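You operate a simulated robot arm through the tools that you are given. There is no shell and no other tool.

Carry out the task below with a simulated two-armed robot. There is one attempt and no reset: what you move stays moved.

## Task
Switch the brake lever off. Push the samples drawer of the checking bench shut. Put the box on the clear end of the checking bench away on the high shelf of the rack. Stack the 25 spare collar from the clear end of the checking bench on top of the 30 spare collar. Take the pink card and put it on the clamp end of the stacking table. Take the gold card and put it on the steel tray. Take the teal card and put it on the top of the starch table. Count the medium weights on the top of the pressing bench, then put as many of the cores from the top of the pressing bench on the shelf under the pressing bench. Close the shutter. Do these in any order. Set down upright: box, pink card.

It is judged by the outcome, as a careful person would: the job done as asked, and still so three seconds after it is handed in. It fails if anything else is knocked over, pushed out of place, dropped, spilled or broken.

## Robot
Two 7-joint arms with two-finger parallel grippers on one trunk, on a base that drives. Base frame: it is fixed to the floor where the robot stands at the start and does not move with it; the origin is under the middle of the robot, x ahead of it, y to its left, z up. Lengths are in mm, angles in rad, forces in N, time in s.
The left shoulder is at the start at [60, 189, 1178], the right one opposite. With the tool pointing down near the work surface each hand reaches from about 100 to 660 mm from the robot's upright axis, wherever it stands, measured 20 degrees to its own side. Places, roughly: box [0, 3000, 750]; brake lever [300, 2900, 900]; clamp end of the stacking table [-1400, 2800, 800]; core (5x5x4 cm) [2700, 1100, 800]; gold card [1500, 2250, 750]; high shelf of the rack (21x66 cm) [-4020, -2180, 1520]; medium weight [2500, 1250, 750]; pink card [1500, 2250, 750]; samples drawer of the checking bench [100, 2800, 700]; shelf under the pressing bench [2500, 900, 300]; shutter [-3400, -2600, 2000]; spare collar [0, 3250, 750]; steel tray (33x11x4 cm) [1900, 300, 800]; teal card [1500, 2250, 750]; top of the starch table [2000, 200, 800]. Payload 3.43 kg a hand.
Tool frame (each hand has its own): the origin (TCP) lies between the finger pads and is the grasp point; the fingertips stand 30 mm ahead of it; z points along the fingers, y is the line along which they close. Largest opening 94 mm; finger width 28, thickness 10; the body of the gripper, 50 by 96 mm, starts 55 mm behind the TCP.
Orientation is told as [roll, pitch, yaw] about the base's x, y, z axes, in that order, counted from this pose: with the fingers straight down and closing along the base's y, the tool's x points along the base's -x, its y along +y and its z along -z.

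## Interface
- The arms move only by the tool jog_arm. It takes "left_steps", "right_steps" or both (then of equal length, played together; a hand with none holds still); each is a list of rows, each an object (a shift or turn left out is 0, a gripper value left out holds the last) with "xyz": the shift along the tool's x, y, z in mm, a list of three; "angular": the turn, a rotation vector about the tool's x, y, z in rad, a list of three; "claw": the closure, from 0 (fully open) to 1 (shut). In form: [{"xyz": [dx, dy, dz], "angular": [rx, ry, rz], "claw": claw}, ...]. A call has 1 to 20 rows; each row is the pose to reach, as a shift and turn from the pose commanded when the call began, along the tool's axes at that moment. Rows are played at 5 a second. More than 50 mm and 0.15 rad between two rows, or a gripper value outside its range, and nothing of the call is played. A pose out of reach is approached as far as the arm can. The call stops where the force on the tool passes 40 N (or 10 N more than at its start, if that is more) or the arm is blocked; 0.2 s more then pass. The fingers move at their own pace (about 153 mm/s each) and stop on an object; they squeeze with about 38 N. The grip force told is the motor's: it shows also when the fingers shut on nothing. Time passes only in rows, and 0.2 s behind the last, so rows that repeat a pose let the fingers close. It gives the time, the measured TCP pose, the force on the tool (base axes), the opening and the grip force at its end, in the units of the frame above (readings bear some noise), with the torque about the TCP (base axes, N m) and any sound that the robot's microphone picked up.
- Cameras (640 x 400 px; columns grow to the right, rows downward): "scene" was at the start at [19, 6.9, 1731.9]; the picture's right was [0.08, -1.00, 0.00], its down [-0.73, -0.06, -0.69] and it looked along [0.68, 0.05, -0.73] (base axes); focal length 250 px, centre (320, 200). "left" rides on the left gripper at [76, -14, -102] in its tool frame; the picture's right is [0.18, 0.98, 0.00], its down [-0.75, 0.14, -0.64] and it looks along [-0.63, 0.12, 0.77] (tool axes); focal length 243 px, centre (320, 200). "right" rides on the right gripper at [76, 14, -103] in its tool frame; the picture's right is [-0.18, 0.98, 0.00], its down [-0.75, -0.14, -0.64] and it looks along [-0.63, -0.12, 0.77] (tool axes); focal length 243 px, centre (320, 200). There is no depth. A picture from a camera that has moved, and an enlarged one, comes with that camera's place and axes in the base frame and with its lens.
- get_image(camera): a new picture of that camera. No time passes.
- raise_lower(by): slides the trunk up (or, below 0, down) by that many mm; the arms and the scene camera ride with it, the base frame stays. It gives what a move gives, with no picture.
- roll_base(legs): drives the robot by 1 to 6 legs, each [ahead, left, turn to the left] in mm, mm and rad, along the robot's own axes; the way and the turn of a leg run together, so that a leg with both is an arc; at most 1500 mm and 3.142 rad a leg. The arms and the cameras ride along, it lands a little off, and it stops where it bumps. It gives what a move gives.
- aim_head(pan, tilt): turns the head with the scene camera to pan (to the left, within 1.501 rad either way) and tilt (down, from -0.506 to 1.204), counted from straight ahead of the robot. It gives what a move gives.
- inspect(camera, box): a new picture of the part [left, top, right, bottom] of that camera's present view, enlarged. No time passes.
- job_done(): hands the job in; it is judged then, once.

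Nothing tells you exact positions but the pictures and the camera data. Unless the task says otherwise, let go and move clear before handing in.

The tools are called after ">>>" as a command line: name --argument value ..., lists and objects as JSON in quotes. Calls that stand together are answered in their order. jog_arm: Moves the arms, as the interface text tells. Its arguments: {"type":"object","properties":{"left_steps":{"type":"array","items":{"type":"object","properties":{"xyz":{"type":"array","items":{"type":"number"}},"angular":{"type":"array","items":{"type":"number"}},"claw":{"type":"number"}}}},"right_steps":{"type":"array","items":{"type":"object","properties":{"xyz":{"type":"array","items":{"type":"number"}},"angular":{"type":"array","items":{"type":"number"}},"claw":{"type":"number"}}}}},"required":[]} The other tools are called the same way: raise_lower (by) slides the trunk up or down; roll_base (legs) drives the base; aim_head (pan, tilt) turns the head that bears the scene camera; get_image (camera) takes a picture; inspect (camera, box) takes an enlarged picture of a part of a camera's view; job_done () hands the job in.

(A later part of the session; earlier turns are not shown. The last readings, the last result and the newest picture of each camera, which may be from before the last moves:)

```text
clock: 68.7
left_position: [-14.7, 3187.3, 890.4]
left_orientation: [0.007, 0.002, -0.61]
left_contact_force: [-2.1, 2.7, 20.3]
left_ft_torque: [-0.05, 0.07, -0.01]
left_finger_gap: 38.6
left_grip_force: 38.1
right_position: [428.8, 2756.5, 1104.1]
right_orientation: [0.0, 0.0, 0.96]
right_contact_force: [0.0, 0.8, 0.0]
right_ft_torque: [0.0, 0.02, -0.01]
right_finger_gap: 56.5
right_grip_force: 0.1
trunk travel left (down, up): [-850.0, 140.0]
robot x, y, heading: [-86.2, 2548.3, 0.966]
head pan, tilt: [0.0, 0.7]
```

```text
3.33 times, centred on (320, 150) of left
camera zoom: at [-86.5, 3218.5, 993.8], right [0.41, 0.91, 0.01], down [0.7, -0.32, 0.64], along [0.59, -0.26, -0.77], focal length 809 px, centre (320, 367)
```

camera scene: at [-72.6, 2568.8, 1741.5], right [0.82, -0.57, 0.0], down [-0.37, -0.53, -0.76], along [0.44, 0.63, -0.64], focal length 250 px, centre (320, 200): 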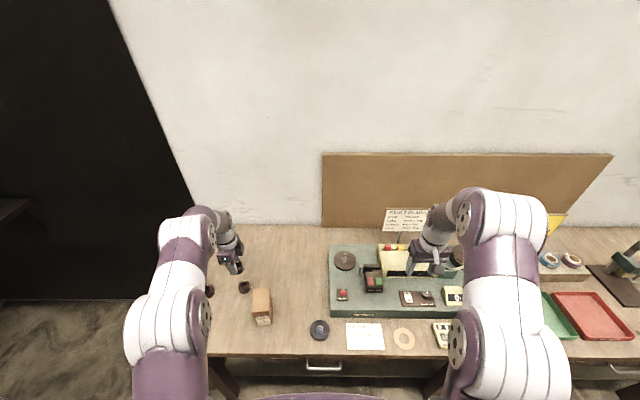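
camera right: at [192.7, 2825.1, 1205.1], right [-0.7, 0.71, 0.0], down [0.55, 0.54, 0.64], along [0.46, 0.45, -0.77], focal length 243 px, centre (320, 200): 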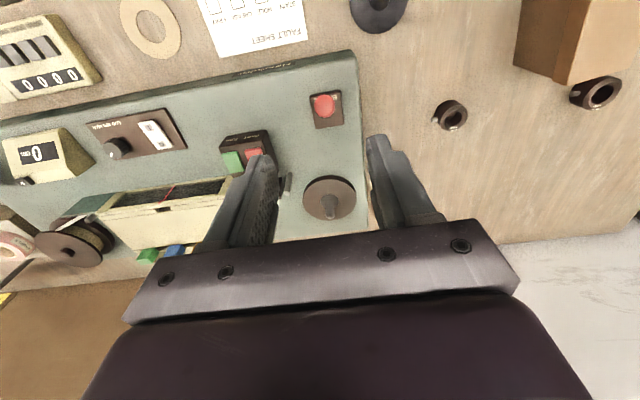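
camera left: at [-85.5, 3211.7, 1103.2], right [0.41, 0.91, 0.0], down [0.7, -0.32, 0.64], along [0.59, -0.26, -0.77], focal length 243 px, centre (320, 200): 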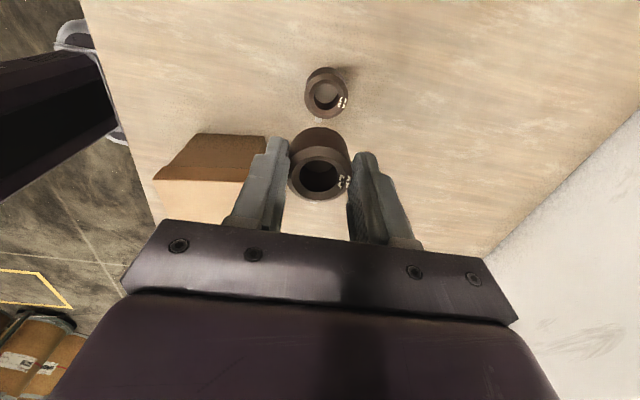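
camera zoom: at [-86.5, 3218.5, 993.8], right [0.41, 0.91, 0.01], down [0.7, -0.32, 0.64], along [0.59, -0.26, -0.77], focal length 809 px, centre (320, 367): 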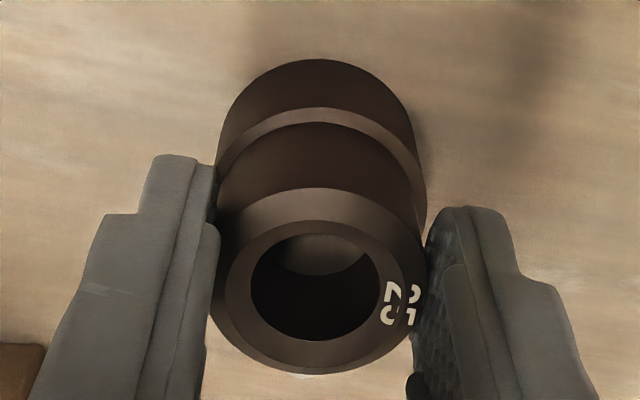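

Resting on the 30 collar (about 20 N contact). I ease off, open and lift.

>>> jog_arm --left_steps '[{"xyz": [0, 0, -2]}, {"xyz": [0, 0, -2], "claw": 0.4}, {"xyz": [0, 0, -2], "claw": 0.4}, {"xyz": [0, 0, -2], "claw": 0.25}, {"xyz": [0, 0, -2], "claw": 0.25}, {"xyz": [0, 0, -35]}, {"xyz": [0, 0, -80]}, {"xyz": [0, 0, -120]}]'

>>> get_image --camera "left"

>>> inspect --camera "scene" --box '[195, 240, 285, 330]'

```text
clock: 70.5
left_position: [-15.8, 3187.7, 1008.8]
left_orientation: [-0.001, 0.001, -0.608]
left_contact_force: [-1.2, -0.1, 0.2]
left_ft_torque: [-0.01, -0.03, -0.02]
left_finger_gap: 70.6
left_grip_force: 0.1
right_position: [429.1, 2758.3, 1103.5]
right_orientation: [0.0, 0.0, 0.959]
right_contact_force: [0.2, 0.1, 0.1]
right_ft_torque: [-0.01, -0.04, 0.01]
right_finger_gap: 56.4
right_grip_force: 0.0
trunk travel left (down, up): [-850.0, 140.0]
robot x, y, heading: [-91.8, 2545.3, 0.967]
head pan, tilt: [0.0, 0.7]
```

```text
taken
camera left: at [-86.8, 3220.4, 1112.1], right [0.41, 0.91, 0.0], down [0.7, -0.32, 0.64], along [0.59, -0.26, -0.77], focal length 243 px, centre (320, 200)
```

left: 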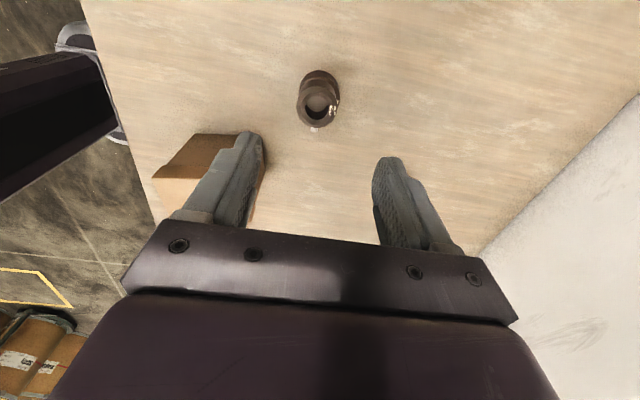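

```text
4.44 times, centred on (240, 285) of scene
camera zoom: at [-73.5, 2568.5, 1741.4], right [0.82, -0.57, 0.0], down [-0.37, -0.53, -0.77], along [0.44, 0.63, -0.64], focal length 1111 px, centre (676, -178)
```

zoom: 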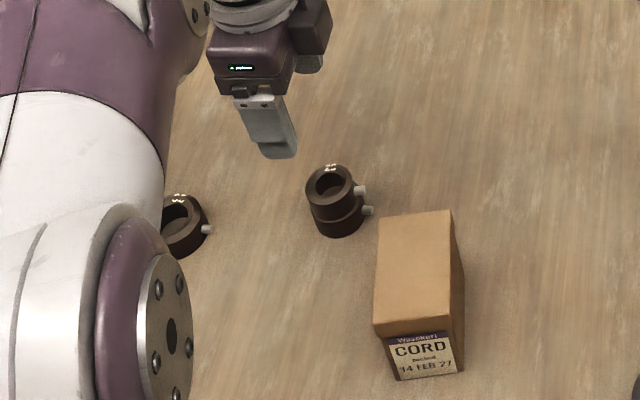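

The 25 collar sits squarely on the 30. Next are the cards near the lamp; I retract and un-rotate the left hand, back off and slide right along the bench.

>>> jog_arm --left_steps '[{"xyz": [0, -18, -10], "angular": [0, 0, -0.143], "claw": 0}, {"xyz": [0, -36, -20], "angular": [0, 0, -0.286]}, {"xyz": [0, -55, -30], "angular": [0, 0, -0.428]}, {"xyz": [0, -73, -40], "angular": [0, 0, -0.571]}, {"xyz": [0, -91, -50], "angular": [0, 0, -0.714]}, {"xyz": [0, -109, -60], "angular": [0, 0, -0.857]}, {"xyz": [0, -127, -70], "angular": [0, 0, -1.0]}, {"xyz": [0, -145, -80], "angular": [0, 0, -1.142]}, {"xyz": [0, -164, -90], "angular": [0, 0, -1.285]}, {"xyz": [0, -182, -100], "angular": [0, 0, -1.428]}, {"xyz": [0, -200, -100], "angular": [0, 0, -1.571]}, {"xyz": [0, -200, -100], "angular": [0, 0, -1.571]}]' --right_steps '[{"xyz": [10, 5, 0], "claw": 0}, {"xyz": [20, 10, 0]}, {"xyz": [30, 15, 0]}, {"xyz": [40, 20, 0]}, {"xyz": [50, 25, 0]}, {"xyz": [60, 30, 0]}, {"xyz": [70, 35, 0]}, {"xyz": [80, 40, 0]}, {"xyz": [90, 45, 0]}, {"xyz": [100, 50, 0]}, {"xyz": [110, 55, 0]}, {"xyz": [110, 55, 0]}]'

>>> roll_base --legs '[[-200, 0, 0], [0, -1300, 0]]'

>>> get_image --camera "scene"

```text
clock: 73.1
left_position: [-128.7, 3024.5, 1105.5]
left_orientation: [0.0, -0.001, 0.963]
left_contact_force: [0.9, 0.4, 0.8]
left_ft_torque: [0.0, 0.02, 0.03]
left_finger_gap: 93.9
left_grip_force: 0.1
right_position: [321.0, 2698.7, 1102.5]
right_orientation: [0.0, 0.001, 0.96]
right_contact_force: [0.4, 0.1, 0.5]
right_ft_torque: [0.03, 0.01, 0.02]
right_finger_gap: 93.8
right_grip_force: 0.1
trunk travel left (down, up): [-850.0, 140.0]
robot x, y, heading: [-86.1, 2549.6, 0.968]
head pan, tilt: [0.0, 0.7]
```

```text
clock: 80.9
left_position: [837.9, 2098.1, 1105.8]
left_orientation: [0.0, -0.002, 0.953]
left_contact_force: [-0.7, -0.3, -0.4]
left_ft_torque: [-0.02, -0.01, -0.01]
left_finger_gap: 94.0
left_grip_force: 0.0
right_position: [1284.4, 1769.7, 1103.8]
right_orientation: [-0.001, 0.002, 0.948]
right_contact_force: [-1.1, 0.4, 0.5]
right_ft_torque: [0.03, 0.03, -0.01]
right_finger_gap: 94.1
right_grip_force: 0.2
trunk travel left (down, up): [-850.0, 140.0]
robot x, y, heading: [876.0, 1624.7, 0.951]
head pan, tilt: [0.0, 0.7]
```

```text
taken
camera scene: at [890.3, 1644.3, 1741.5], right [0.81, -0.58, 0.0], down [-0.37, -0.52, -0.76], along [0.44, 0.62, -0.64], focal length 250 px, centre (320, 200)
```

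scene: 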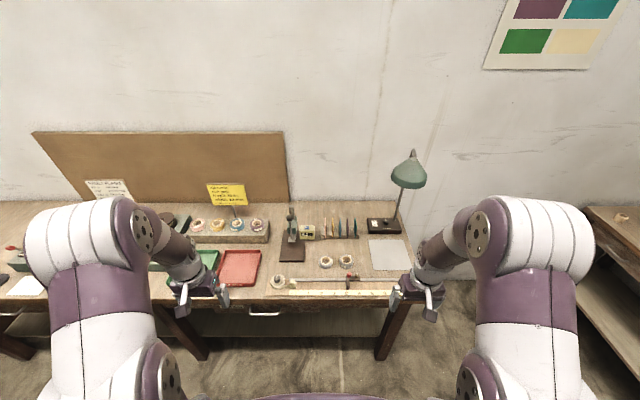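

>>> inspect --camera "scene" --box '[280, 195, 420, 285]'

>>> inspect --camera "scene" --box '[310, 205, 370, 250]'

```text
4.44 times, centred on (350, 240) of scene
camera zoom: at [890.3, 1644.3, 1741.5], right [0.81, -0.58, 0.0], down [-0.37, -0.52, -0.76], along [0.44, 0.62, -0.64], focal length 1111 px, centre (187, 22)
```

zoom: 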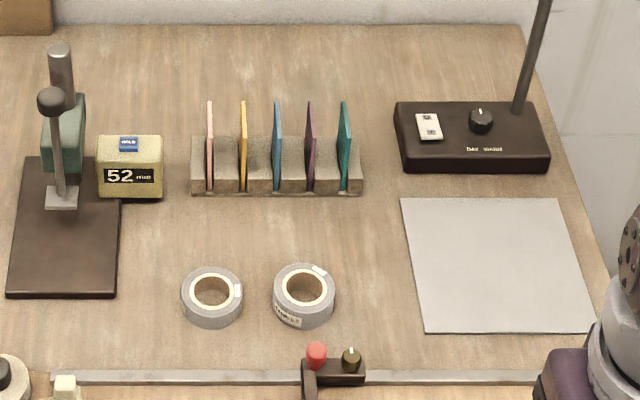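

```text
8.89 times, centred on (340, 228) of scene
camera zoom: at [890.3, 1644.3, 1741.5], right [0.81, -0.58, 0.0], down [-0.37, -0.52, -0.76], along [0.44, 0.62, -0.64], focal length 2221 px, centre (142, -44)
```

zoom: 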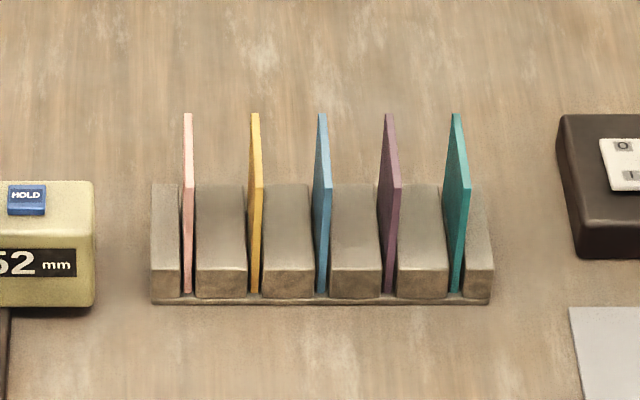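

Five cards stand in a slotted block: pink, gold, blue, purple, teal (left to right), ~36 mm apart, about 55×80×5 mm. I advance 220 mm to bring them into reach.

>>> roll_base --legs '[[220, 0, 0]]'

>>> get_image --camera "scene"

>>> inspect --camera "scene" --box '[300, 225, 380, 285]'

>>> get_image --camera "right"

```text
clock: 82.6
left_position: [965.1, 2274.7, 1105.7]
left_orientation: [0.0, 0.0, 0.95]
left_contact_force: [-1.0, 0.1, -0.1]
left_ft_torque: [0.04, 0.02, -0.03]
left_finger_gap: 94.0
left_grip_force: 0.1
right_position: [1411.5, 1944.8, 1103.9]
right_orientation: [0.0, -0.001, 0.949]
right_contact_force: [0.2, 0.1, -0.4]
right_ft_torque: [0.01, 0.02, 0.0]
right_finger_gap: 94.0
right_grip_force: 0.1
trunk travel left (down, up): [-850.0, 140.0]
robot x, y, heading: [1001.6, 1801.5, 0.953]
head pan, tilt: [0.0, 0.7]
```

```text
taken
camera scene: at [1016.6, 1820.4, 1741.5], right [0.81, -0.58, 0.0], down [-0.37, -0.52, -0.77], along [0.45, 0.62, -0.64], focal length 250 px, centre (320, 200)
```

scene: 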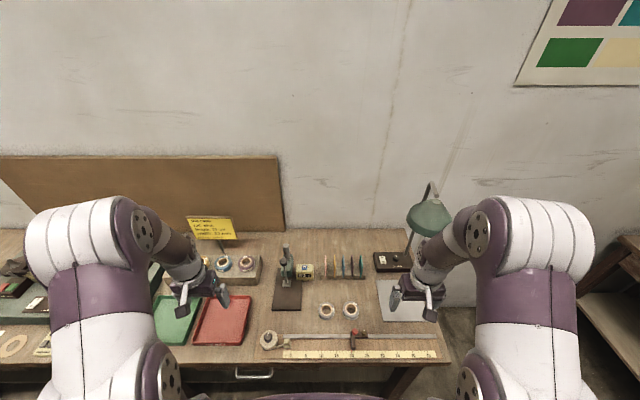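

```text
6.67 times, centred on (340, 255) of scene
camera zoom: at [1016.6, 1820.4, 1741.5], right [0.81, -0.58, 0.0], down [-0.37, -0.52, -0.77], along [0.45, 0.62, -0.64], focal length 1666 px, centre (187, -167)
```

zoom: 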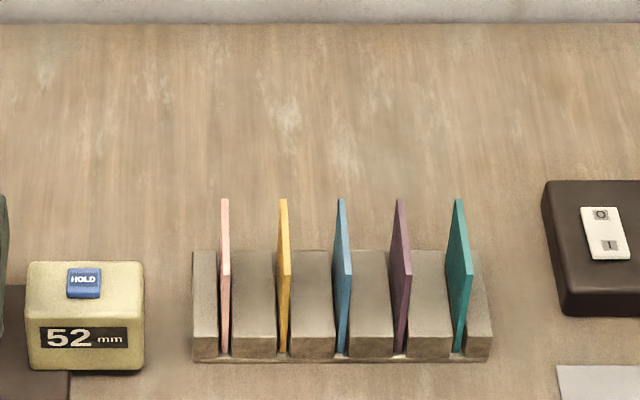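

```text
taken
camera right: at [1356.8, 1890.7, 1206.3], right [-0.69, 0.72, 0.0], down [0.55, 0.53, 0.64], along [0.46, 0.44, -0.77], focal length 243 px, centre (320, 200)
```

right: 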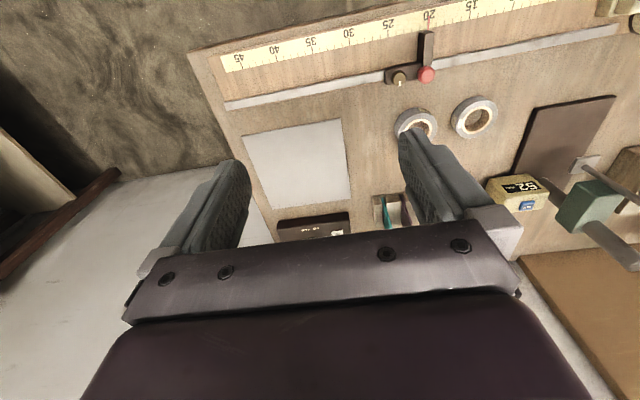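

Teal card centre ≈ (1500,2216), top z≈915. I bring the right hand over it with the fingers narrowed to 25 mm.

>>> jog_arm --right_steps '[{"xyz": [-38, 12, 14], "claw": 0.73}, {"xyz": [-77, 24, 28]}, {"xyz": [-116, 36, 42]}, {"xyz": [-155, 48, 56]}, {"xyz": [-194, 60, 70]}, {"xyz": [-233, 72, 84]}, {"xyz": [-271, 83, 94]}, {"xyz": [-271, 83, 94]}]'

>>> get_image --camera "right"

>>> get_image --camera "scene"

```text
clock: 84.4
left_position: [965.4, 2275.3, 1108.4]
left_orientation: [0.0, 0.0, 0.949]
left_contact_force: [-0.7, -0.2, -0.1]
left_ft_torque: [0.01, 0.02, 0.02]
left_finger_gap: 94.0
left_grip_force: 0.1
right_position: [1497.0, 2203.8, 1008.0]
right_orientation: [-0.001, 0.002, 0.949]
right_contact_force: [0.2, 0.0, 0.4]
right_ft_torque: [0.01, -0.02, 0.01]
right_finger_gap: 25.2
right_grip_force: 0.1
right hand out of reach, approached as far as the arm can: row 7, 8
trunk travel left (down, up): [-850.0, 140.0]
robot x, y, heading: [1004.4, 1801.5, 0.95]
head pan, tilt: [0.0, 0.7]
```

```text
taken
camera right: at [1440.9, 2149.6, 1111.0], right [-0.69, 0.72, 0.0], down [0.55, 0.53, 0.64], along [0.46, 0.44, -0.77], focal length 243 px, centre (320, 200)
```

right: 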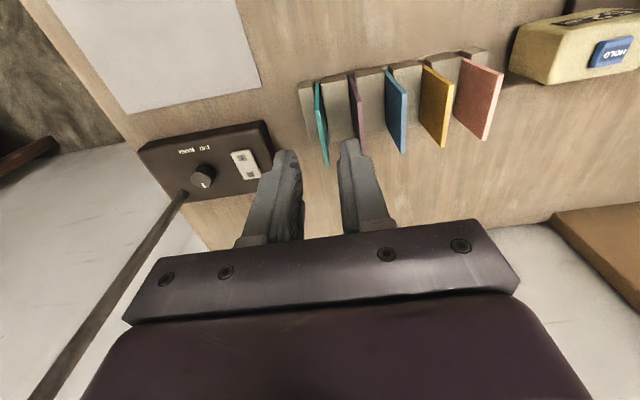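

```text
taken
camera scene: at [1016.7, 1820.5, 1741.5], right [0.81, -0.58, 0.0], down [-0.37, -0.52, -0.77], along [0.45, 0.62, -0.64], focal length 250 px, centre (320, 200)
```

scene: 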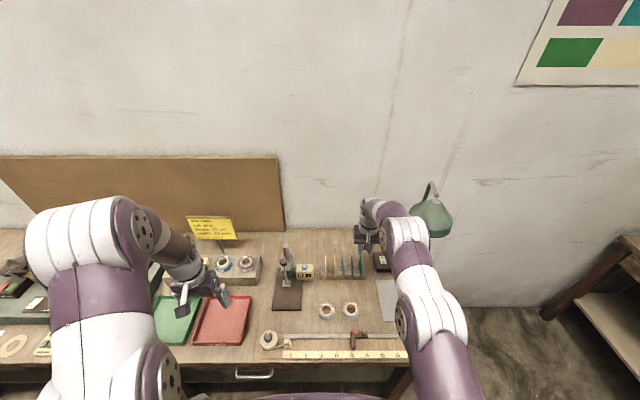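

The hand is centred on the teal card sideways, about 12 mm short of its middle in depth, which is fine to grip. I check the close-up, then lower the trunk to bring the fingers straight down around it.

>>> inspect --camera "right" --box '[260, 60, 420, 180]'

```text
3.33 times, centred on (340, 120) of right
camera zoom: at [1440.9, 2149.6, 1111.0], right [-0.69, 0.72, 0.0], down [0.55, 0.53, 0.64], along [0.46, 0.44, -0.77], focal length 809 px, centre (253, 467)
```

zoom: 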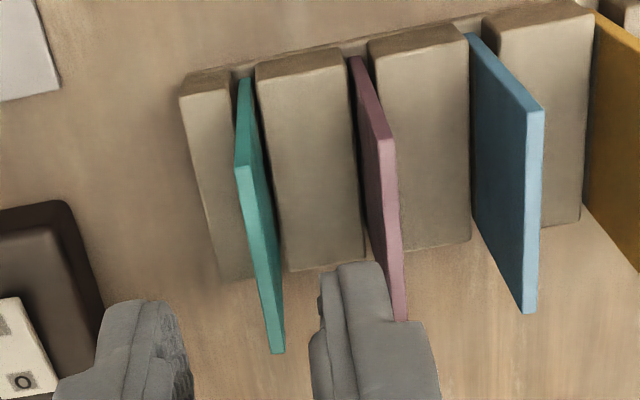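

>>> roll_base --legs '[[20, 0, 0]]'

>>> inspect --camera "right" --box '[260, 60, 420, 180]'

```text
clock: 85.2
left_position: [975.7, 2288.6, 1106.9]
left_orientation: [0.0, -0.005, 0.949]
left_contact_force: [0.2, -0.3, 1.2]
left_ft_torque: [0.0, -0.02, 0.0]
left_finger_gap: 94.0
left_grip_force: 0.1
right_position: [1505.9, 2217.8, 1011.2]
right_orientation: [0.0, -0.003, 0.95]
right_contact_force: [-0.3, -0.3, -0.2]
right_ft_torque: [0.05, -0.02, 0.01]
right_finger_gap: 25.4
right_grip_force: 0.0
trunk travel left (down, up): [-850.0, 140.0]
robot x, y, heading: [1016.4, 1818.3, 0.952]
head pan, tilt: [0.0, 0.7]
```

```text
3.33 times, centred on (340, 120) of right
camera zoom: at [1450.8, 2163.1, 1112.9], right [-0.69, 0.72, 0.0], down [0.55, 0.53, 0.64], along [0.47, 0.45, -0.76], focal length 809 px, centre (253, 467)
```

zoom: 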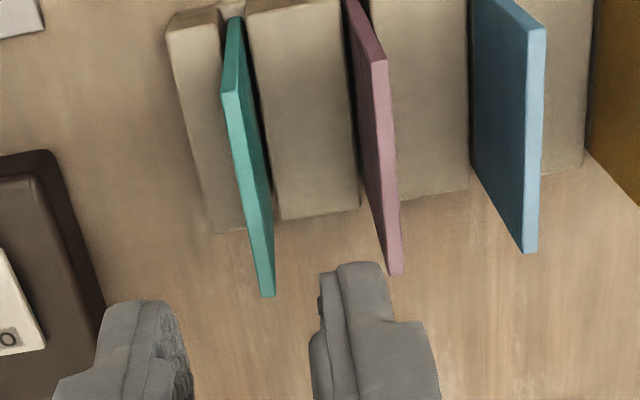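

>>> raise_lower --by -106

>>> get_image --camera "right"

```text
clock: 86.6
left_position: [977.7, 2292.5, 1000.2]
left_orientation: [0.0, -0.002, 0.949]
left_contact_force: [-0.5, -0.7, -0.2]
left_ft_torque: [0.01, -0.01, 0.0]
left_finger_gap: 93.8
left_grip_force: 0.0
right_position: [1509.1, 2221.2, 902.7]
right_orientation: [-0.001, 0.004, 0.95]
right_contact_force: [-0.6, -0.1, -0.1]
right_ft_torque: [-0.01, 0.0, 0.01]
right_finger_gap: 25.5
right_grip_force: 0.0
trunk travel left (down, up): [-744.0, 246.0]
robot x, y, heading: [1015.0, 1818.3, 0.951]
head pan, tilt: [0.0, 0.7]
```

```text
taken
camera right: at [1453.2, 2166.4, 1004.7], right [-0.69, 0.72, 0.0], down [0.55, 0.53, 0.64], along [0.46, 0.44, -0.77], focal length 243 px, centre (320, 200)
```

right: 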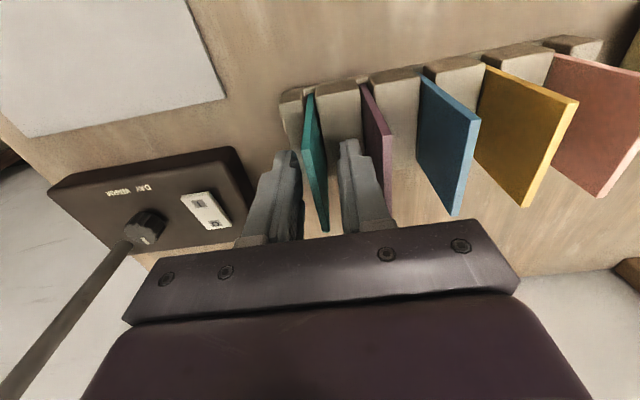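

The teal card is between the fingers. I grip it and lift straight up with the trunk.

>>> jog_arm --right_steps '[{"xyz": [0, 0, 0], "claw": 1}, {"xyz": [0, 0, 0], "claw": 1}, {"xyz": [0, 0, 0], "claw": 1}]'

>>> raise_lower --by 106

>>> get_image --camera "right"

```text
clock: 87.4
left_position: [977.7, 2291.9, 1000.1]
left_orientation: [0.0, -0.002, 0.95]
left_contact_force: [-0.1, -0.3, -0.2]
left_ft_torque: [0.02, -0.03, 0.0]
left_finger_gap: 93.8
left_grip_force: 0.1
right_position: [1508.4, 2220.6, 902.4]
right_orientation: [-0.002, 0.001, 0.95]
right_contact_force: [-0.5, -0.9, 1.6]
right_ft_torque: [-0.01, -0.01, -0.03]
right_finger_gap: 7.2
right_grip_force: 38.6
trunk travel left (down, up): [-744.0, 246.0]
robot x, y, heading: [1017.2, 1817.5, 0.949]
head pan, tilt: [0.0, 0.7]
```

```text
clock: 88.8
left_position: [977.3, 2293.5, 1105.4]
left_orientation: [0.0, -0.001, 0.949]
left_contact_force: [0.5, -0.4, -0.5]
left_ft_torque: [0.03, 0.01, -0.02]
left_finger_gap: 94.0
left_grip_force: 0.0
right_position: [1508.5, 2221.0, 1008.8]
right_orientation: [-0.001, 0.001, 0.949]
right_contact_force: [1.0, 0.0, 1.0]
right_ft_torque: [0.01, 0.01, 0.02]
right_finger_gap: 7.4
right_grip_force: 37.9
trunk travel left (down, up): [-850.0, 140.0]
robot x, y, heading: [1016.2, 1817.4, 0.95]
head pan, tilt: [0.0, 0.7]
```

```text
taken
camera right: at [1453.2, 2166.5, 1110.4], right [-0.69, 0.72, 0.0], down [0.55, 0.53, 0.64], along [0.46, 0.44, -0.77], focal length 243 px, centre (320, 200)
```

right: 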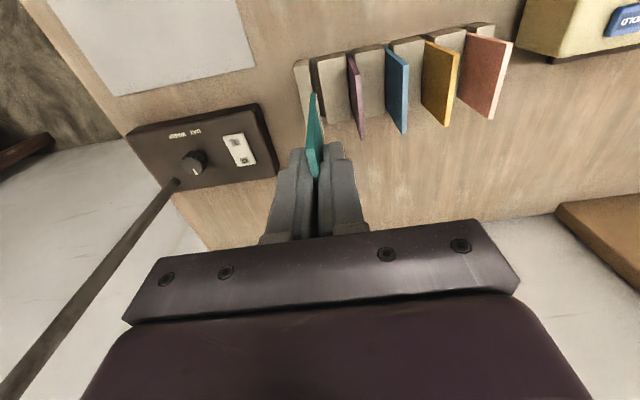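

Teal card secured (7 mm thick). I retract that hand, then turn the robot right so the left hand can reach the gold card.

>>> jog_arm --right_steps '[{"xyz": [0, 0, -40]}, {"xyz": [45, 0, -50]}, {"xyz": [90, 0, -50]}, {"xyz": [135, 0, -50]}, {"xyz": [180, 0, -50]}, {"xyz": [225, 0, -50]}, {"xyz": [265, 0, -50]}]'

>>> roll_base --legs '[[0, 0, -0.45]]'

>>> get_image --camera "scene"

>>> get_image --camera "left"

```text
clock: 90.4
left_position: [977.6, 2292.1, 1105.9]
left_orientation: [0.0, -0.002, 0.948]
left_contact_force: [-0.6, -0.3, -0.1]
left_ft_torque: [0.02, -0.01, 0.01]
left_finger_gap: 93.6
left_grip_force: 0.1
right_position: [1353.3, 2007.0, 1057.9]
right_orientation: [0.001, 0.0, 0.95]
right_contact_force: [-0.6, -0.8, 0.3]
right_ft_torque: [0.01, -0.04, 0.0]
right_finger_gap: 6.9
right_grip_force: 37.7
right hand out of reach, approached as far as the arm can: row 1
trunk travel left (down, up): [-850.0, 140.0]
robot x, y, heading: [1016.4, 1817.6, 0.951]
head pan, tilt: [0.0, 0.7]
```

```text
clock: 92.1
left_position: [1186.8, 2262.2, 1105.9]
left_orientation: [-0.001, -0.003, 0.501]
left_contact_force: [-0.3, 0.1, 0.7]
left_ft_torque: [-0.01, 0.03, 0.02]
left_finger_gap: 94.0
left_grip_force: 0.0
right_position: [1401.9, 1842.3, 1058.2]
right_orientation: [-0.003, 0.001, 0.5]
right_contact_force: [-0.1, 0.2, 0.9]
right_ft_torque: [0.0, -0.04, 0.03]
right_finger_gap: 7.1
right_grip_force: 37.6
trunk travel left (down, up): [-850.0, 140.0]
robot x, y, heading: [1016.2, 1817.3, 0.502]
head pan, tilt: [0.0, 0.7]
```

```text
taken
camera scene: at [1036.3, 1829.6, 1741.5], right [0.48, -0.88, 0.0], down [-0.56, -0.31, -0.76], along [0.67, 0.37, -0.64], focal length 250 px, centre (320, 200)
```

scene: 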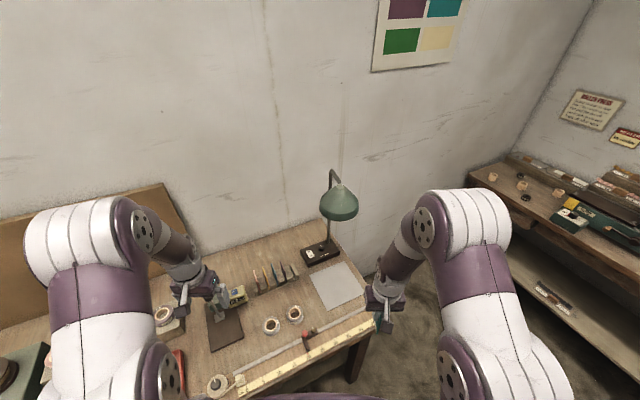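

```text
taken
camera left: at [1127.4, 2213.0, 1209.6], right [-0.63, 0.77, 0.0], down [0.59, 0.49, 0.64], along [0.5, 0.41, -0.77], focal length 243 px, centre (320, 200)
```

left: 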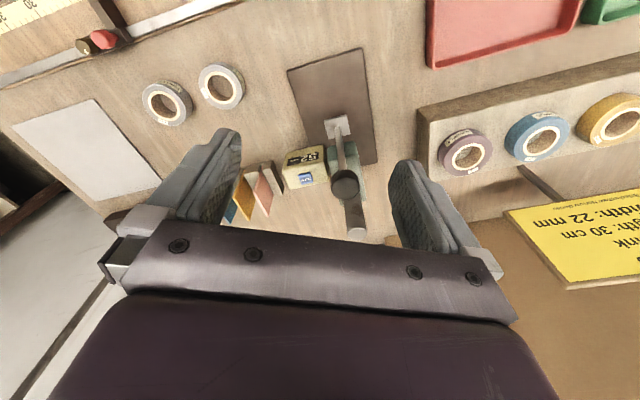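

Now the left hand moves above the gold card, aligned with the block (yaw 0.95).

>>> jog_arm --left_steps '[{"xyz": [-36, -16, 10], "angular": [0, 0, -0.075], "claw": 0.73}, {"xyz": [-72, -32, 25], "angular": [0, 0, -0.15]}, {"xyz": [-108, -47, 42], "angular": [0, 0, -0.225]}, {"xyz": [-144, -63, 59], "angular": [0, 0, -0.3]}, {"xyz": [-180, -79, 76], "angular": [0, 0, -0.375]}, {"xyz": [-216, -95, 93], "angular": [0, 0, -0.45]}, {"xyz": [-216, -95, 93], "angular": [0, 0, -0.45]}]'

>>> get_image --camera "left"

>>> inspect --camera "left" --box '[240, 60, 400, 180]'

```text
clock: 93.7
left_position: [1422.6, 2283.1, 1012.4]
left_orientation: [-0.002, -0.003, 0.953]
left_contact_force: [-0.1, 0.6, 0.4]
left_ft_torque: [-0.04, -0.02, -0.03]
left_finger_gap: 25.6
left_grip_force: 0.1
right_position: [1402.0, 1842.4, 1058.2]
right_orientation: [-0.001, 0.001, 0.502]
right_contact_force: [0.2, 1.1, -0.5]
right_ft_torque: [-0.03, -0.02, -0.01]
right_finger_gap: 7.1
right_grip_force: 37.8
trunk travel left (down, up): [-850.0, 140.0]
robot x, y, heading: [1015.7, 1816.5, 0.506]
head pan, tilt: [0.0, 0.7]
```

```text
taken
camera left: at [1390.5, 2212.3, 1115.0], right [-0.91, 0.42, 0.0], down [0.32, 0.7, 0.64], along [0.27, 0.58, -0.77], focal length 243 px, centre (320, 200)
```

left: 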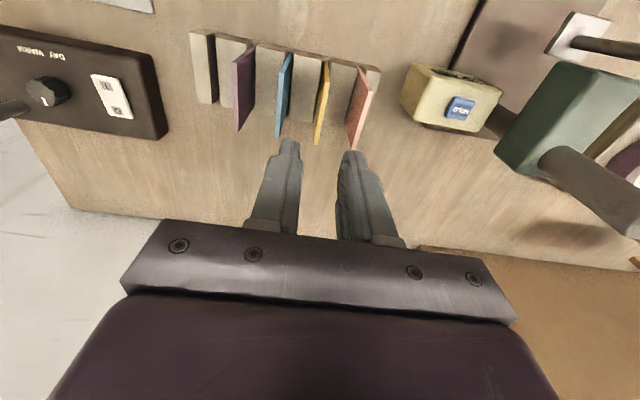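

```text
3.33 times, centred on (320, 120) of left
camera zoom: at [1390.5, 2212.3, 1115.0], right [-0.91, 0.42, 0.0], down [0.32, 0.7, 0.64], along [0.27, 0.58, -0.77], focal length 809 px, centre (320, 467)
```

zoom: 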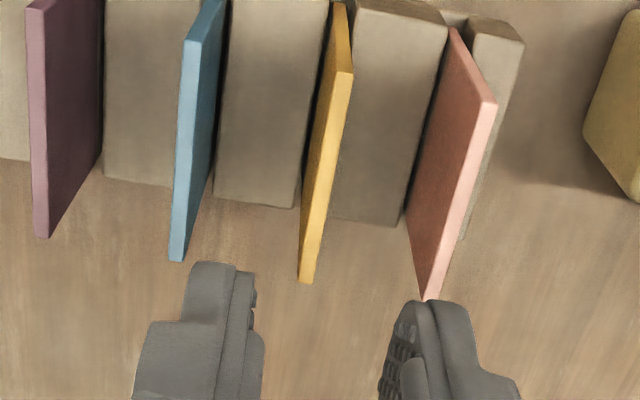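

Centred on the gold card. I descend, grip and lift it.

>>> jog_arm --left_steps '[{"xyz": [3, 0, 36]}, {"xyz": [3, 0, 72]}, {"xyz": [3, 0, 108]}, {"xyz": [3, 0, 108]}, {"xyz": [3, 0, 108], "claw": 1}, {"xyz": [3, 0, 108], "claw": 1}, {"xyz": [3, 0, 108], "claw": 1}]'

>>> get_image --camera "left"

```text
clock: 95.3
left_position: [1421.8, 2280.5, 905.3]
left_orientation: [-0.002, -0.001, 0.952]
left_contact_force: [-0.7, -0.5, -0.3]
left_ft_torque: [0.0, -0.01, 0.01]
left_finger_gap: 6.8
left_grip_force: 37.7
right_position: [1404.3, 1842.8, 1058.0]
right_orientation: [0.0, 0.002, 0.5]
right_contact_force: [-0.2, 0.4, 0.1]
right_ft_torque: [-0.01, 0.02, 0.02]
right_finger_gap: 7.3
right_grip_force: 38.1
trunk travel left (down, up): [-850.0, 140.0]
robot x, y, heading: [1015.1, 1816.7, 0.501]
head pan, tilt: [0.0, 0.7]
```

```text
taken
camera left: at [1388.3, 2210.5, 1008.5], right [-0.91, 0.42, 0.0], down [0.32, 0.7, 0.64], along [0.27, 0.58, -0.77], focal length 243 px, centre (320, 200)
```

left: 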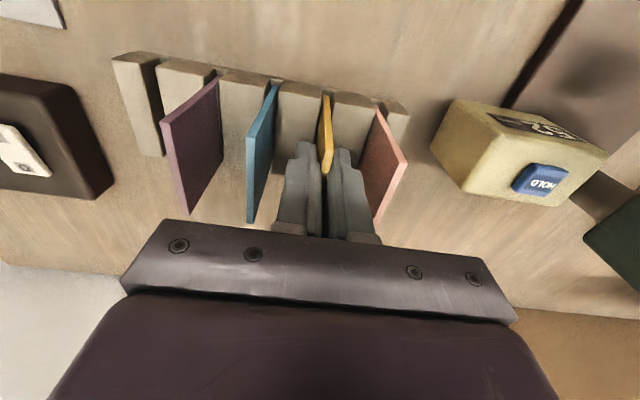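

>>> jog_arm --left_steps '[{"xyz": [0, 0, -40]}, {"xyz": [0, 0, -80]}, {"xyz": [0, 0, -125]}, {"xyz": [35, 17, -130], "angular": [0, 0, 0.075]}, {"xyz": [69, 33, -134], "angular": [0, 0, 0.15]}, {"xyz": [104, 50, -138], "angular": [0, 0, 0.225]}, {"xyz": [138, 67, -142], "angular": [0, 0, 0.3]}, {"xyz": [173, 83, -146], "angular": [0, 0, 0.375]}, {"xyz": [207, 100, -150], "angular": [0, 0, 0.45]}]'

>>> get_image --camera "scene"

>>> get_image --camera "left"

```text
clock: 97.3
left_position: [1218.6, 2167.7, 1055.0]
left_orientation: [0.0, -0.003, 0.501]
left_contact_force: [-0.5, 0.5, 0.3]
left_ft_torque: [0.01, -0.04, 0.03]
left_finger_gap: 7.0
left_grip_force: 38.0
right_position: [1402.3, 1843.5, 1058.3]
right_orientation: [0.0, -0.001, 0.501]
right_contact_force: [0.4, -0.3, 0.5]
right_ft_torque: [0.0, -0.06, 0.0]
right_finger_gap: 7.3
right_grip_force: 37.7
trunk travel left (down, up): [-850.0, 140.0]
robot x, y, heading: [1016.4, 1817.4, 0.502]
head pan, tilt: [0.0, 0.7]
```

```text
taken
camera scene: at [1034.8, 1828.6, 1741.5], right [0.48, -0.88, 0.0], down [-0.56, -0.31, -0.77], along [0.67, 0.37, -0.64], focal length 250 px, centre (320, 200)
```

scene: 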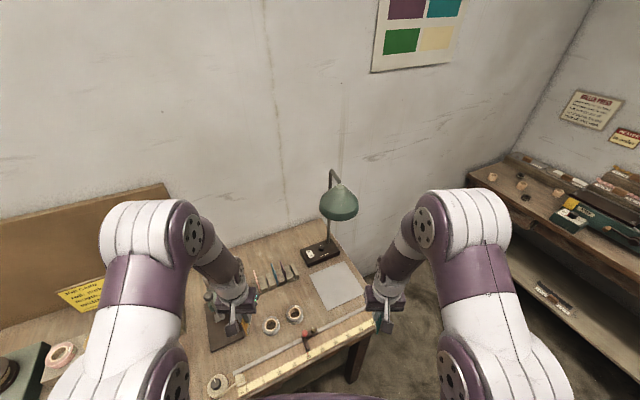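

```text
taken
camera left: at [1159.2, 2119.1, 1158.5], right [-0.63, 0.77, 0.0], down [0.59, 0.48, 0.64], along [0.5, 0.41, -0.77], focal length 243 px, centre (320, 200)
```

left: 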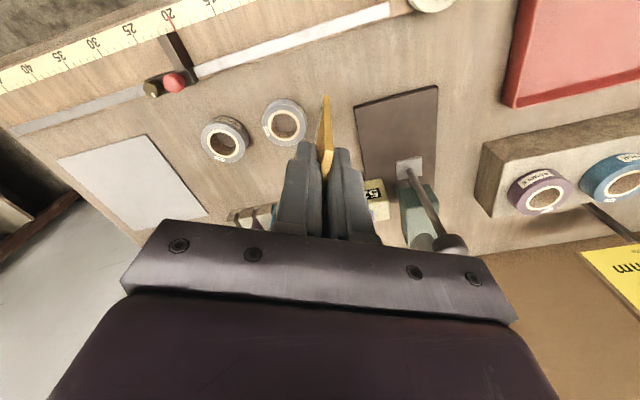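

Both cards are held. I back away from the bench and drive over to face the starch table.

>>> roll_base --legs '[[-315, -153, 0], [50, -1008, 0], [0, 0, -1.12]]'

>>> get_image --camera "scene"

```text
clock: 107.2
left_position: [1731.2, 634.7, 1055.3]
left_orientation: [0.001, -0.002, -0.636]
left_contact_force: [-0.4, -0.3, 0.1]
left_ft_torque: [-0.01, -0.01, 0.0]
left_finger_gap: 7.3
left_grip_force: 37.9
right_position: [1511.4, 331.6, 1057.5]
right_orientation: [-0.001, 0.001, -0.637]
right_contact_force: [0.0, 0.2, -0.2]
right_ft_torque: [0.02, -0.01, 0.02]
right_finger_gap: 7.2
right_grip_force: 37.6
trunk travel left (down, up): [-850.0, 140.0]
robot x, y, heading: [1323.4, 671.7, -0.634]
head pan, tilt: [0.0, 0.7]
```

```text
taken
camera scene: at [1345.0, 658.0, 1741.5], right [-0.59, -0.8, 0.0], down [-0.52, 0.38, -0.76], along [0.62, -0.45, -0.64], focal length 250 px, centre (320, 200)
```

scene: 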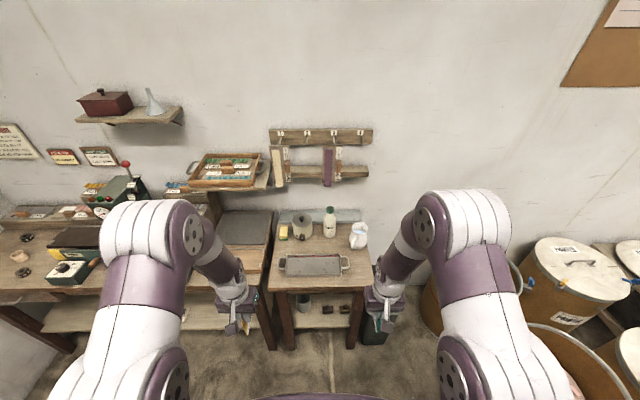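

>>> inspect --camera "scene" --box '[255, 200, 395, 300]'

>>> inspect --camera "scene" --box '[0, 200, 200, 340]'

```text
4.00 times, centred on (325, 250) of scene
camera zoom: at [1345.0, 658.0, 1741.5], right [-0.59, -0.8, 0.0], down [-0.52, 0.38, -0.76], along [0.62, -0.45, -0.64], focal length 1000 px, centre (300, 0)
```

zoom: 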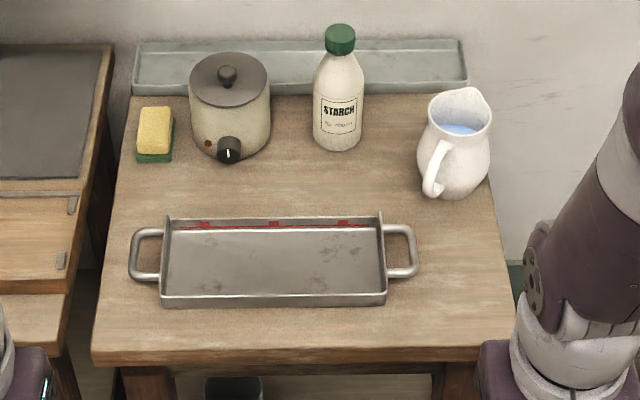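

```text
2.86 times, centred on (100, 270) of scene
camera zoom: at [1345.0, 658.0, 1741.5], right [-0.59, -0.8, 0.0], down [-0.52, 0.38, -0.76], along [0.62, -0.45, -0.64], focal length 714 px, centre (949, 0)
```

zoom: 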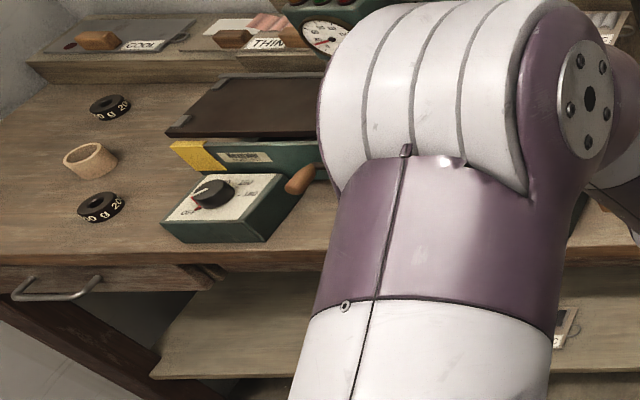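

I lower the trunk a bit to triangulate the heights of the starch table and tray.

>>> raise_lower --by -150

>>> get_image --camera "scene"

>>> inspect --camera "scene" --box '[255, 170, 395, 270]'

>>> get_image --camera "left"

>>> get_image --camera "right"

```text
clock: 108.9
left_position: [1731.7, 633.5, 904.9]
left_orientation: [-0.001, 0.0, -0.635]
left_contact_force: [-0.3, -0.5, -1.3]
left_ft_torque: [-0.02, 0.02, 0.01]
left_finger_gap: 7.3
left_grip_force: 37.3
right_position: [1511.5, 330.3, 907.5]
right_orientation: [-0.001, 0.003, -0.638]
right_contact_force: [-1.0, -0.4, -0.1]
right_ft_torque: [0.01, -0.01, -0.02]
right_finger_gap: 7.0
right_grip_force: 38.0
trunk travel left (down, up): [-700.0, 290.0]
robot x, y, heading: [1325.3, 674.8, -0.636]
head pan, tilt: [0.0, 0.7]
```

```text
taken
camera scene: at [1344.8, 658.0, 1591.5], right [-0.59, -0.8, 0.0], down [-0.52, 0.38, -0.76], along [0.62, -0.45, -0.64], focal length 250 px, centre (320, 200)
```

scene: 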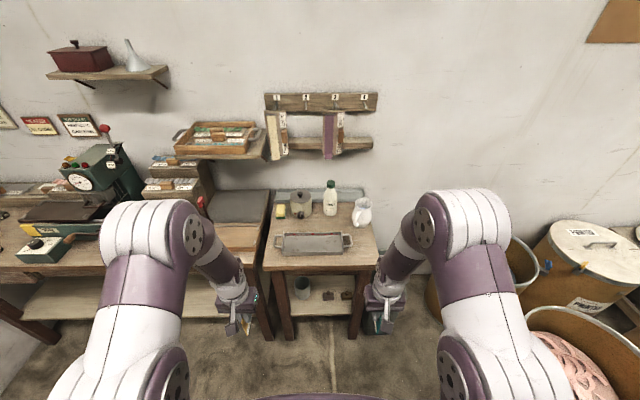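

```text
4.00 times, centred on (325, 220) of scene
camera zoom: at [1344.8, 658.0, 1591.5], right [-0.59, -0.8, 0.0], down [-0.52, 0.38, -0.76], along [0.62, -0.45, -0.64], focal length 1000 px, centre (300, 120)
```

zoom: 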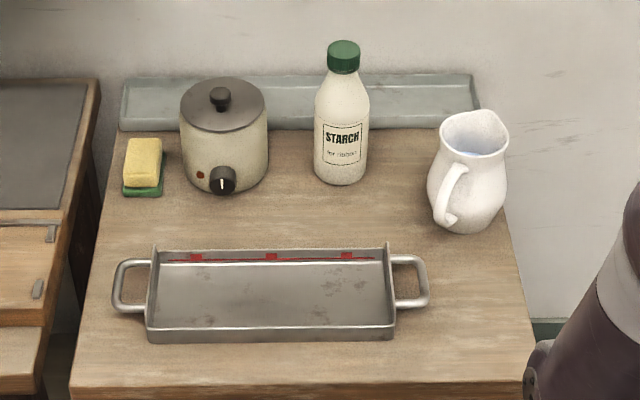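

```text
taken
camera left: at [1661.7, 667.9, 1008.3], right [0.44, 0.9, 0.0], down [0.69, -0.33, 0.64], along [0.58, -0.28, -0.77], focal length 243 px, centre (320, 200)
```

left: 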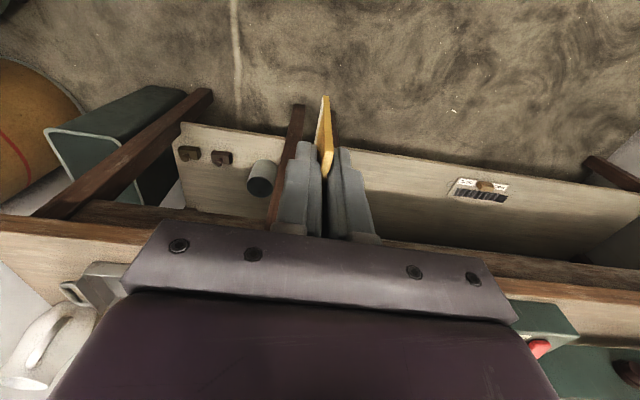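

```text
taken
camera right: at [1460.0, 386.8, 1010.2], right [0.73, 0.68, 0.0], down [0.52, -0.56, 0.64], along [0.44, -0.47, -0.77], focal length 243 px, centre (320, 200)
```

right: 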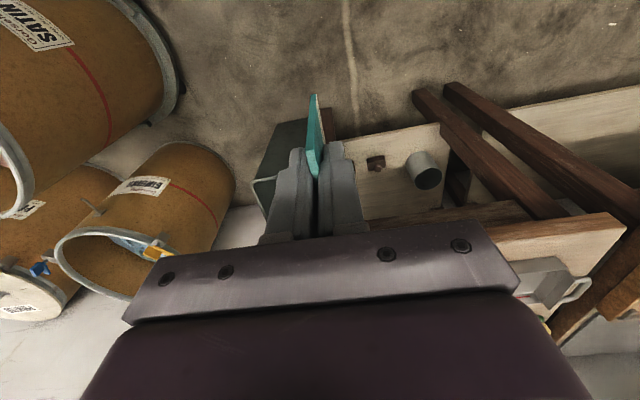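

Table top ≈ z 782; tray centre ≈ 670 mm ahead of the camera, 28 mm left; free table area right of the tray. I raise the trunk again and drive 200 mm closer.

>>> raise_lower --by 150

>>> roll_base --legs '[[200, 0, 0]]'

>>> get_image --camera "scene"

>>> inspect --camera "scene" --box '[250, 220, 410, 340]'

```text
clock: 110.7
left_position: [1731.8, 635.0, 1054.3]
left_orientation: [0.001, -0.002, -0.636]
left_contact_force: [0.5, 0.0, 0.0]
left_ft_torque: [0.0, 0.04, -0.03]
left_finger_gap: 7.4
left_grip_force: 37.8
right_position: [1512.1, 331.1, 1057.4]
right_orientation: [-0.001, 0.002, -0.638]
right_contact_force: [-0.6, -0.3, -0.7]
right_ft_torque: [0.01, -0.01, 0.04]
right_finger_gap: 7.2
right_grip_force: 38.4
trunk travel left (down, up): [-850.0, 140.0]
robot x, y, heading: [1329.3, 668.8, -0.633]
head pan, tilt: [0.0, 0.7]
```

```text
clock: 112.3
left_position: [1893.9, 514.1, 1054.8]
left_orientation: [0.001, -0.003, -0.635]
left_contact_force: [0.8, 0.2, -0.4]
left_ft_torque: [0.02, 0.01, -0.01]
left_finger_gap: 7.1
left_grip_force: 38.5
right_position: [1675.1, 211.7, 1058.8]
right_orientation: [0.0, 0.0, -0.637]
right_contact_force: [0.7, 0.5, -0.2]
right_ft_torque: [0.0, -0.03, 0.01]
right_finger_gap: 7.2
right_grip_force: 37.7
trunk travel left (down, up): [-850.0, 140.0]
robot x, y, heading: [1488.7, 552.6, -0.633]
head pan, tilt: [0.0, 0.7]
```

```text
taken
camera scene: at [1507.9, 537.6, 1741.5], right [-0.59, -0.8, 0.0], down [-0.52, 0.38, -0.77], along [0.62, -0.45, -0.64], focal length 250 px, centre (320, 200)
```

scene: 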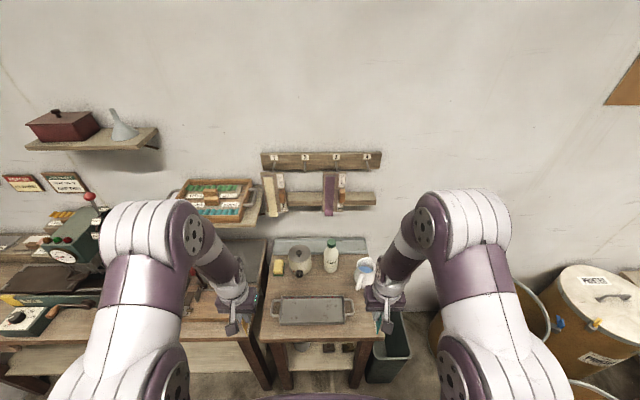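

```text
3.33 times, centred on (330, 280) of scene
camera zoom: at [1507.9, 537.6, 1741.5], right [-0.59, -0.8, 0.0], down [-0.52, 0.38, -0.77], along [0.62, -0.45, -0.64], focal length 833 px, centre (287, -67)
```

zoom: 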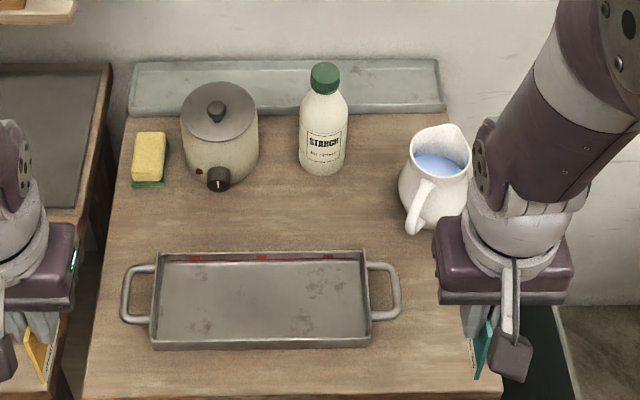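

I move both hands over their targets—gold over the tray centre, teal over the free patch right of the tray—and part-way down.

>>> jog_arm --left_steps '[{"xyz": [-23, -30, 0]}, {"xyz": [-47, -61, 0]}, {"xyz": [-70, -91, 0]}, {"xyz": [-93, -121, 0]}, {"xyz": [-117, -152, 0]}, {"xyz": [-140, -182, 0]}, {"xyz": [-140, -182, 40]}, {"xyz": [-140, -182, 80]}, {"xyz": [-140, -182, 120]}, {"xyz": [-140, -182, 150]}, {"xyz": [-140, -182, 150]}]' --right_steps '[{"xyz": [-20, 1, 0]}, {"xyz": [-40, 1, 0]}, {"xyz": [-60, 2, 0]}, {"xyz": [-80, 2, 0]}, {"xyz": [-100, 3, 0]}, {"xyz": [-119, 3, 0]}, {"xyz": [-119, 3, 40]}, {"xyz": [-119, 3, 80]}, {"xyz": [-119, 3, 120]}, {"xyz": [-119, 3, 155]}, {"xyz": [-119, 3, 155]}]'

>>> get_image --camera "left"

>>> get_image --camera "right"

>>> get_image --camera "scene"

```text
clock: 114.7
left_position: [1901.0, 283.8, 903.7]
left_orientation: [0.001, -0.002, -0.634]
left_contact_force: [0.3, 0.8, 0.0]
left_ft_torque: [0.02, -0.02, 0.02]
left_finger_gap: 6.8
left_grip_force: 37.6
right_position: [1773.4, 143.3, 904.6]
right_orientation: [-0.001, 0.0, -0.638]
right_contact_force: [-0.2, 0.1, 0.3]
right_ft_torque: [-0.01, 0.0, -0.01]
right_finger_gap: 7.3
right_grip_force: 37.8
trunk travel left (down, up): [-850.0, 140.0]
robot x, y, heading: [1488.1, 552.9, -0.638]
head pan, tilt: [0.0, 0.7]
```

```text
taken
camera left: at [1831.2, 316.9, 1007.5], right [0.44, 0.9, 0.0], down [0.69, -0.33, 0.64], along [0.58, -0.28, -0.77], focal length 243 px, centre (320, 200)
```

left: 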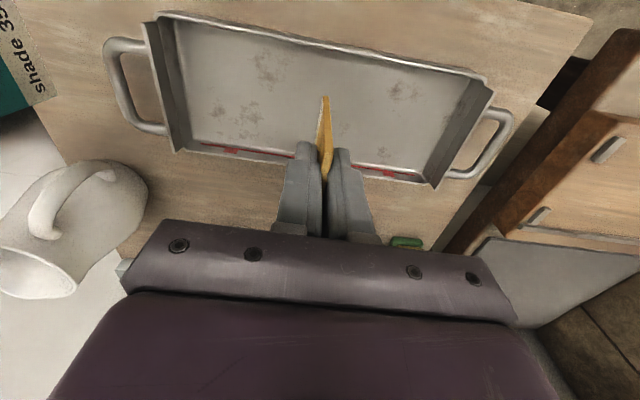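

```text
taken
camera right: at [1720.9, 199.6, 1006.5], right [0.73, 0.68, 0.0], down [0.52, -0.56, 0.64], along [0.44, -0.47, -0.77], focal length 243 px, centre (320, 200)
```

right: 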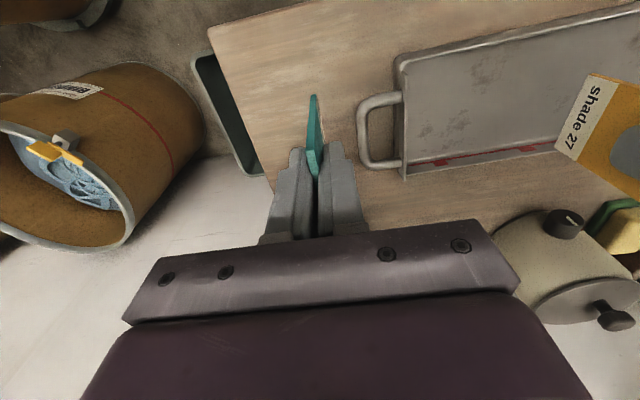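

```text
taken
camera scene: at [1508.4, 537.1, 1741.5], right [-0.59, -0.8, 0.0], down [-0.52, 0.38, -0.77], along [0.62, -0.45, -0.64], focal length 250 px, centre (320, 200)
```

scene: 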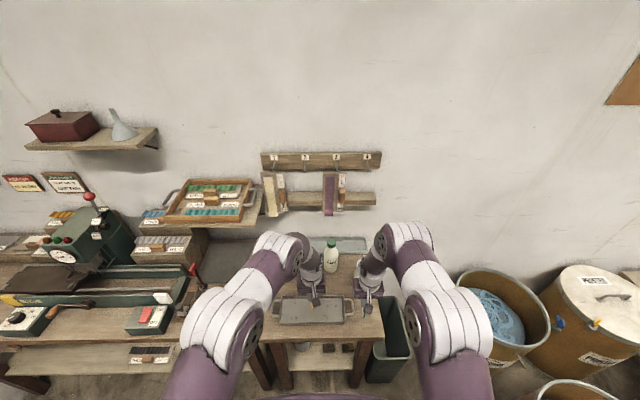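

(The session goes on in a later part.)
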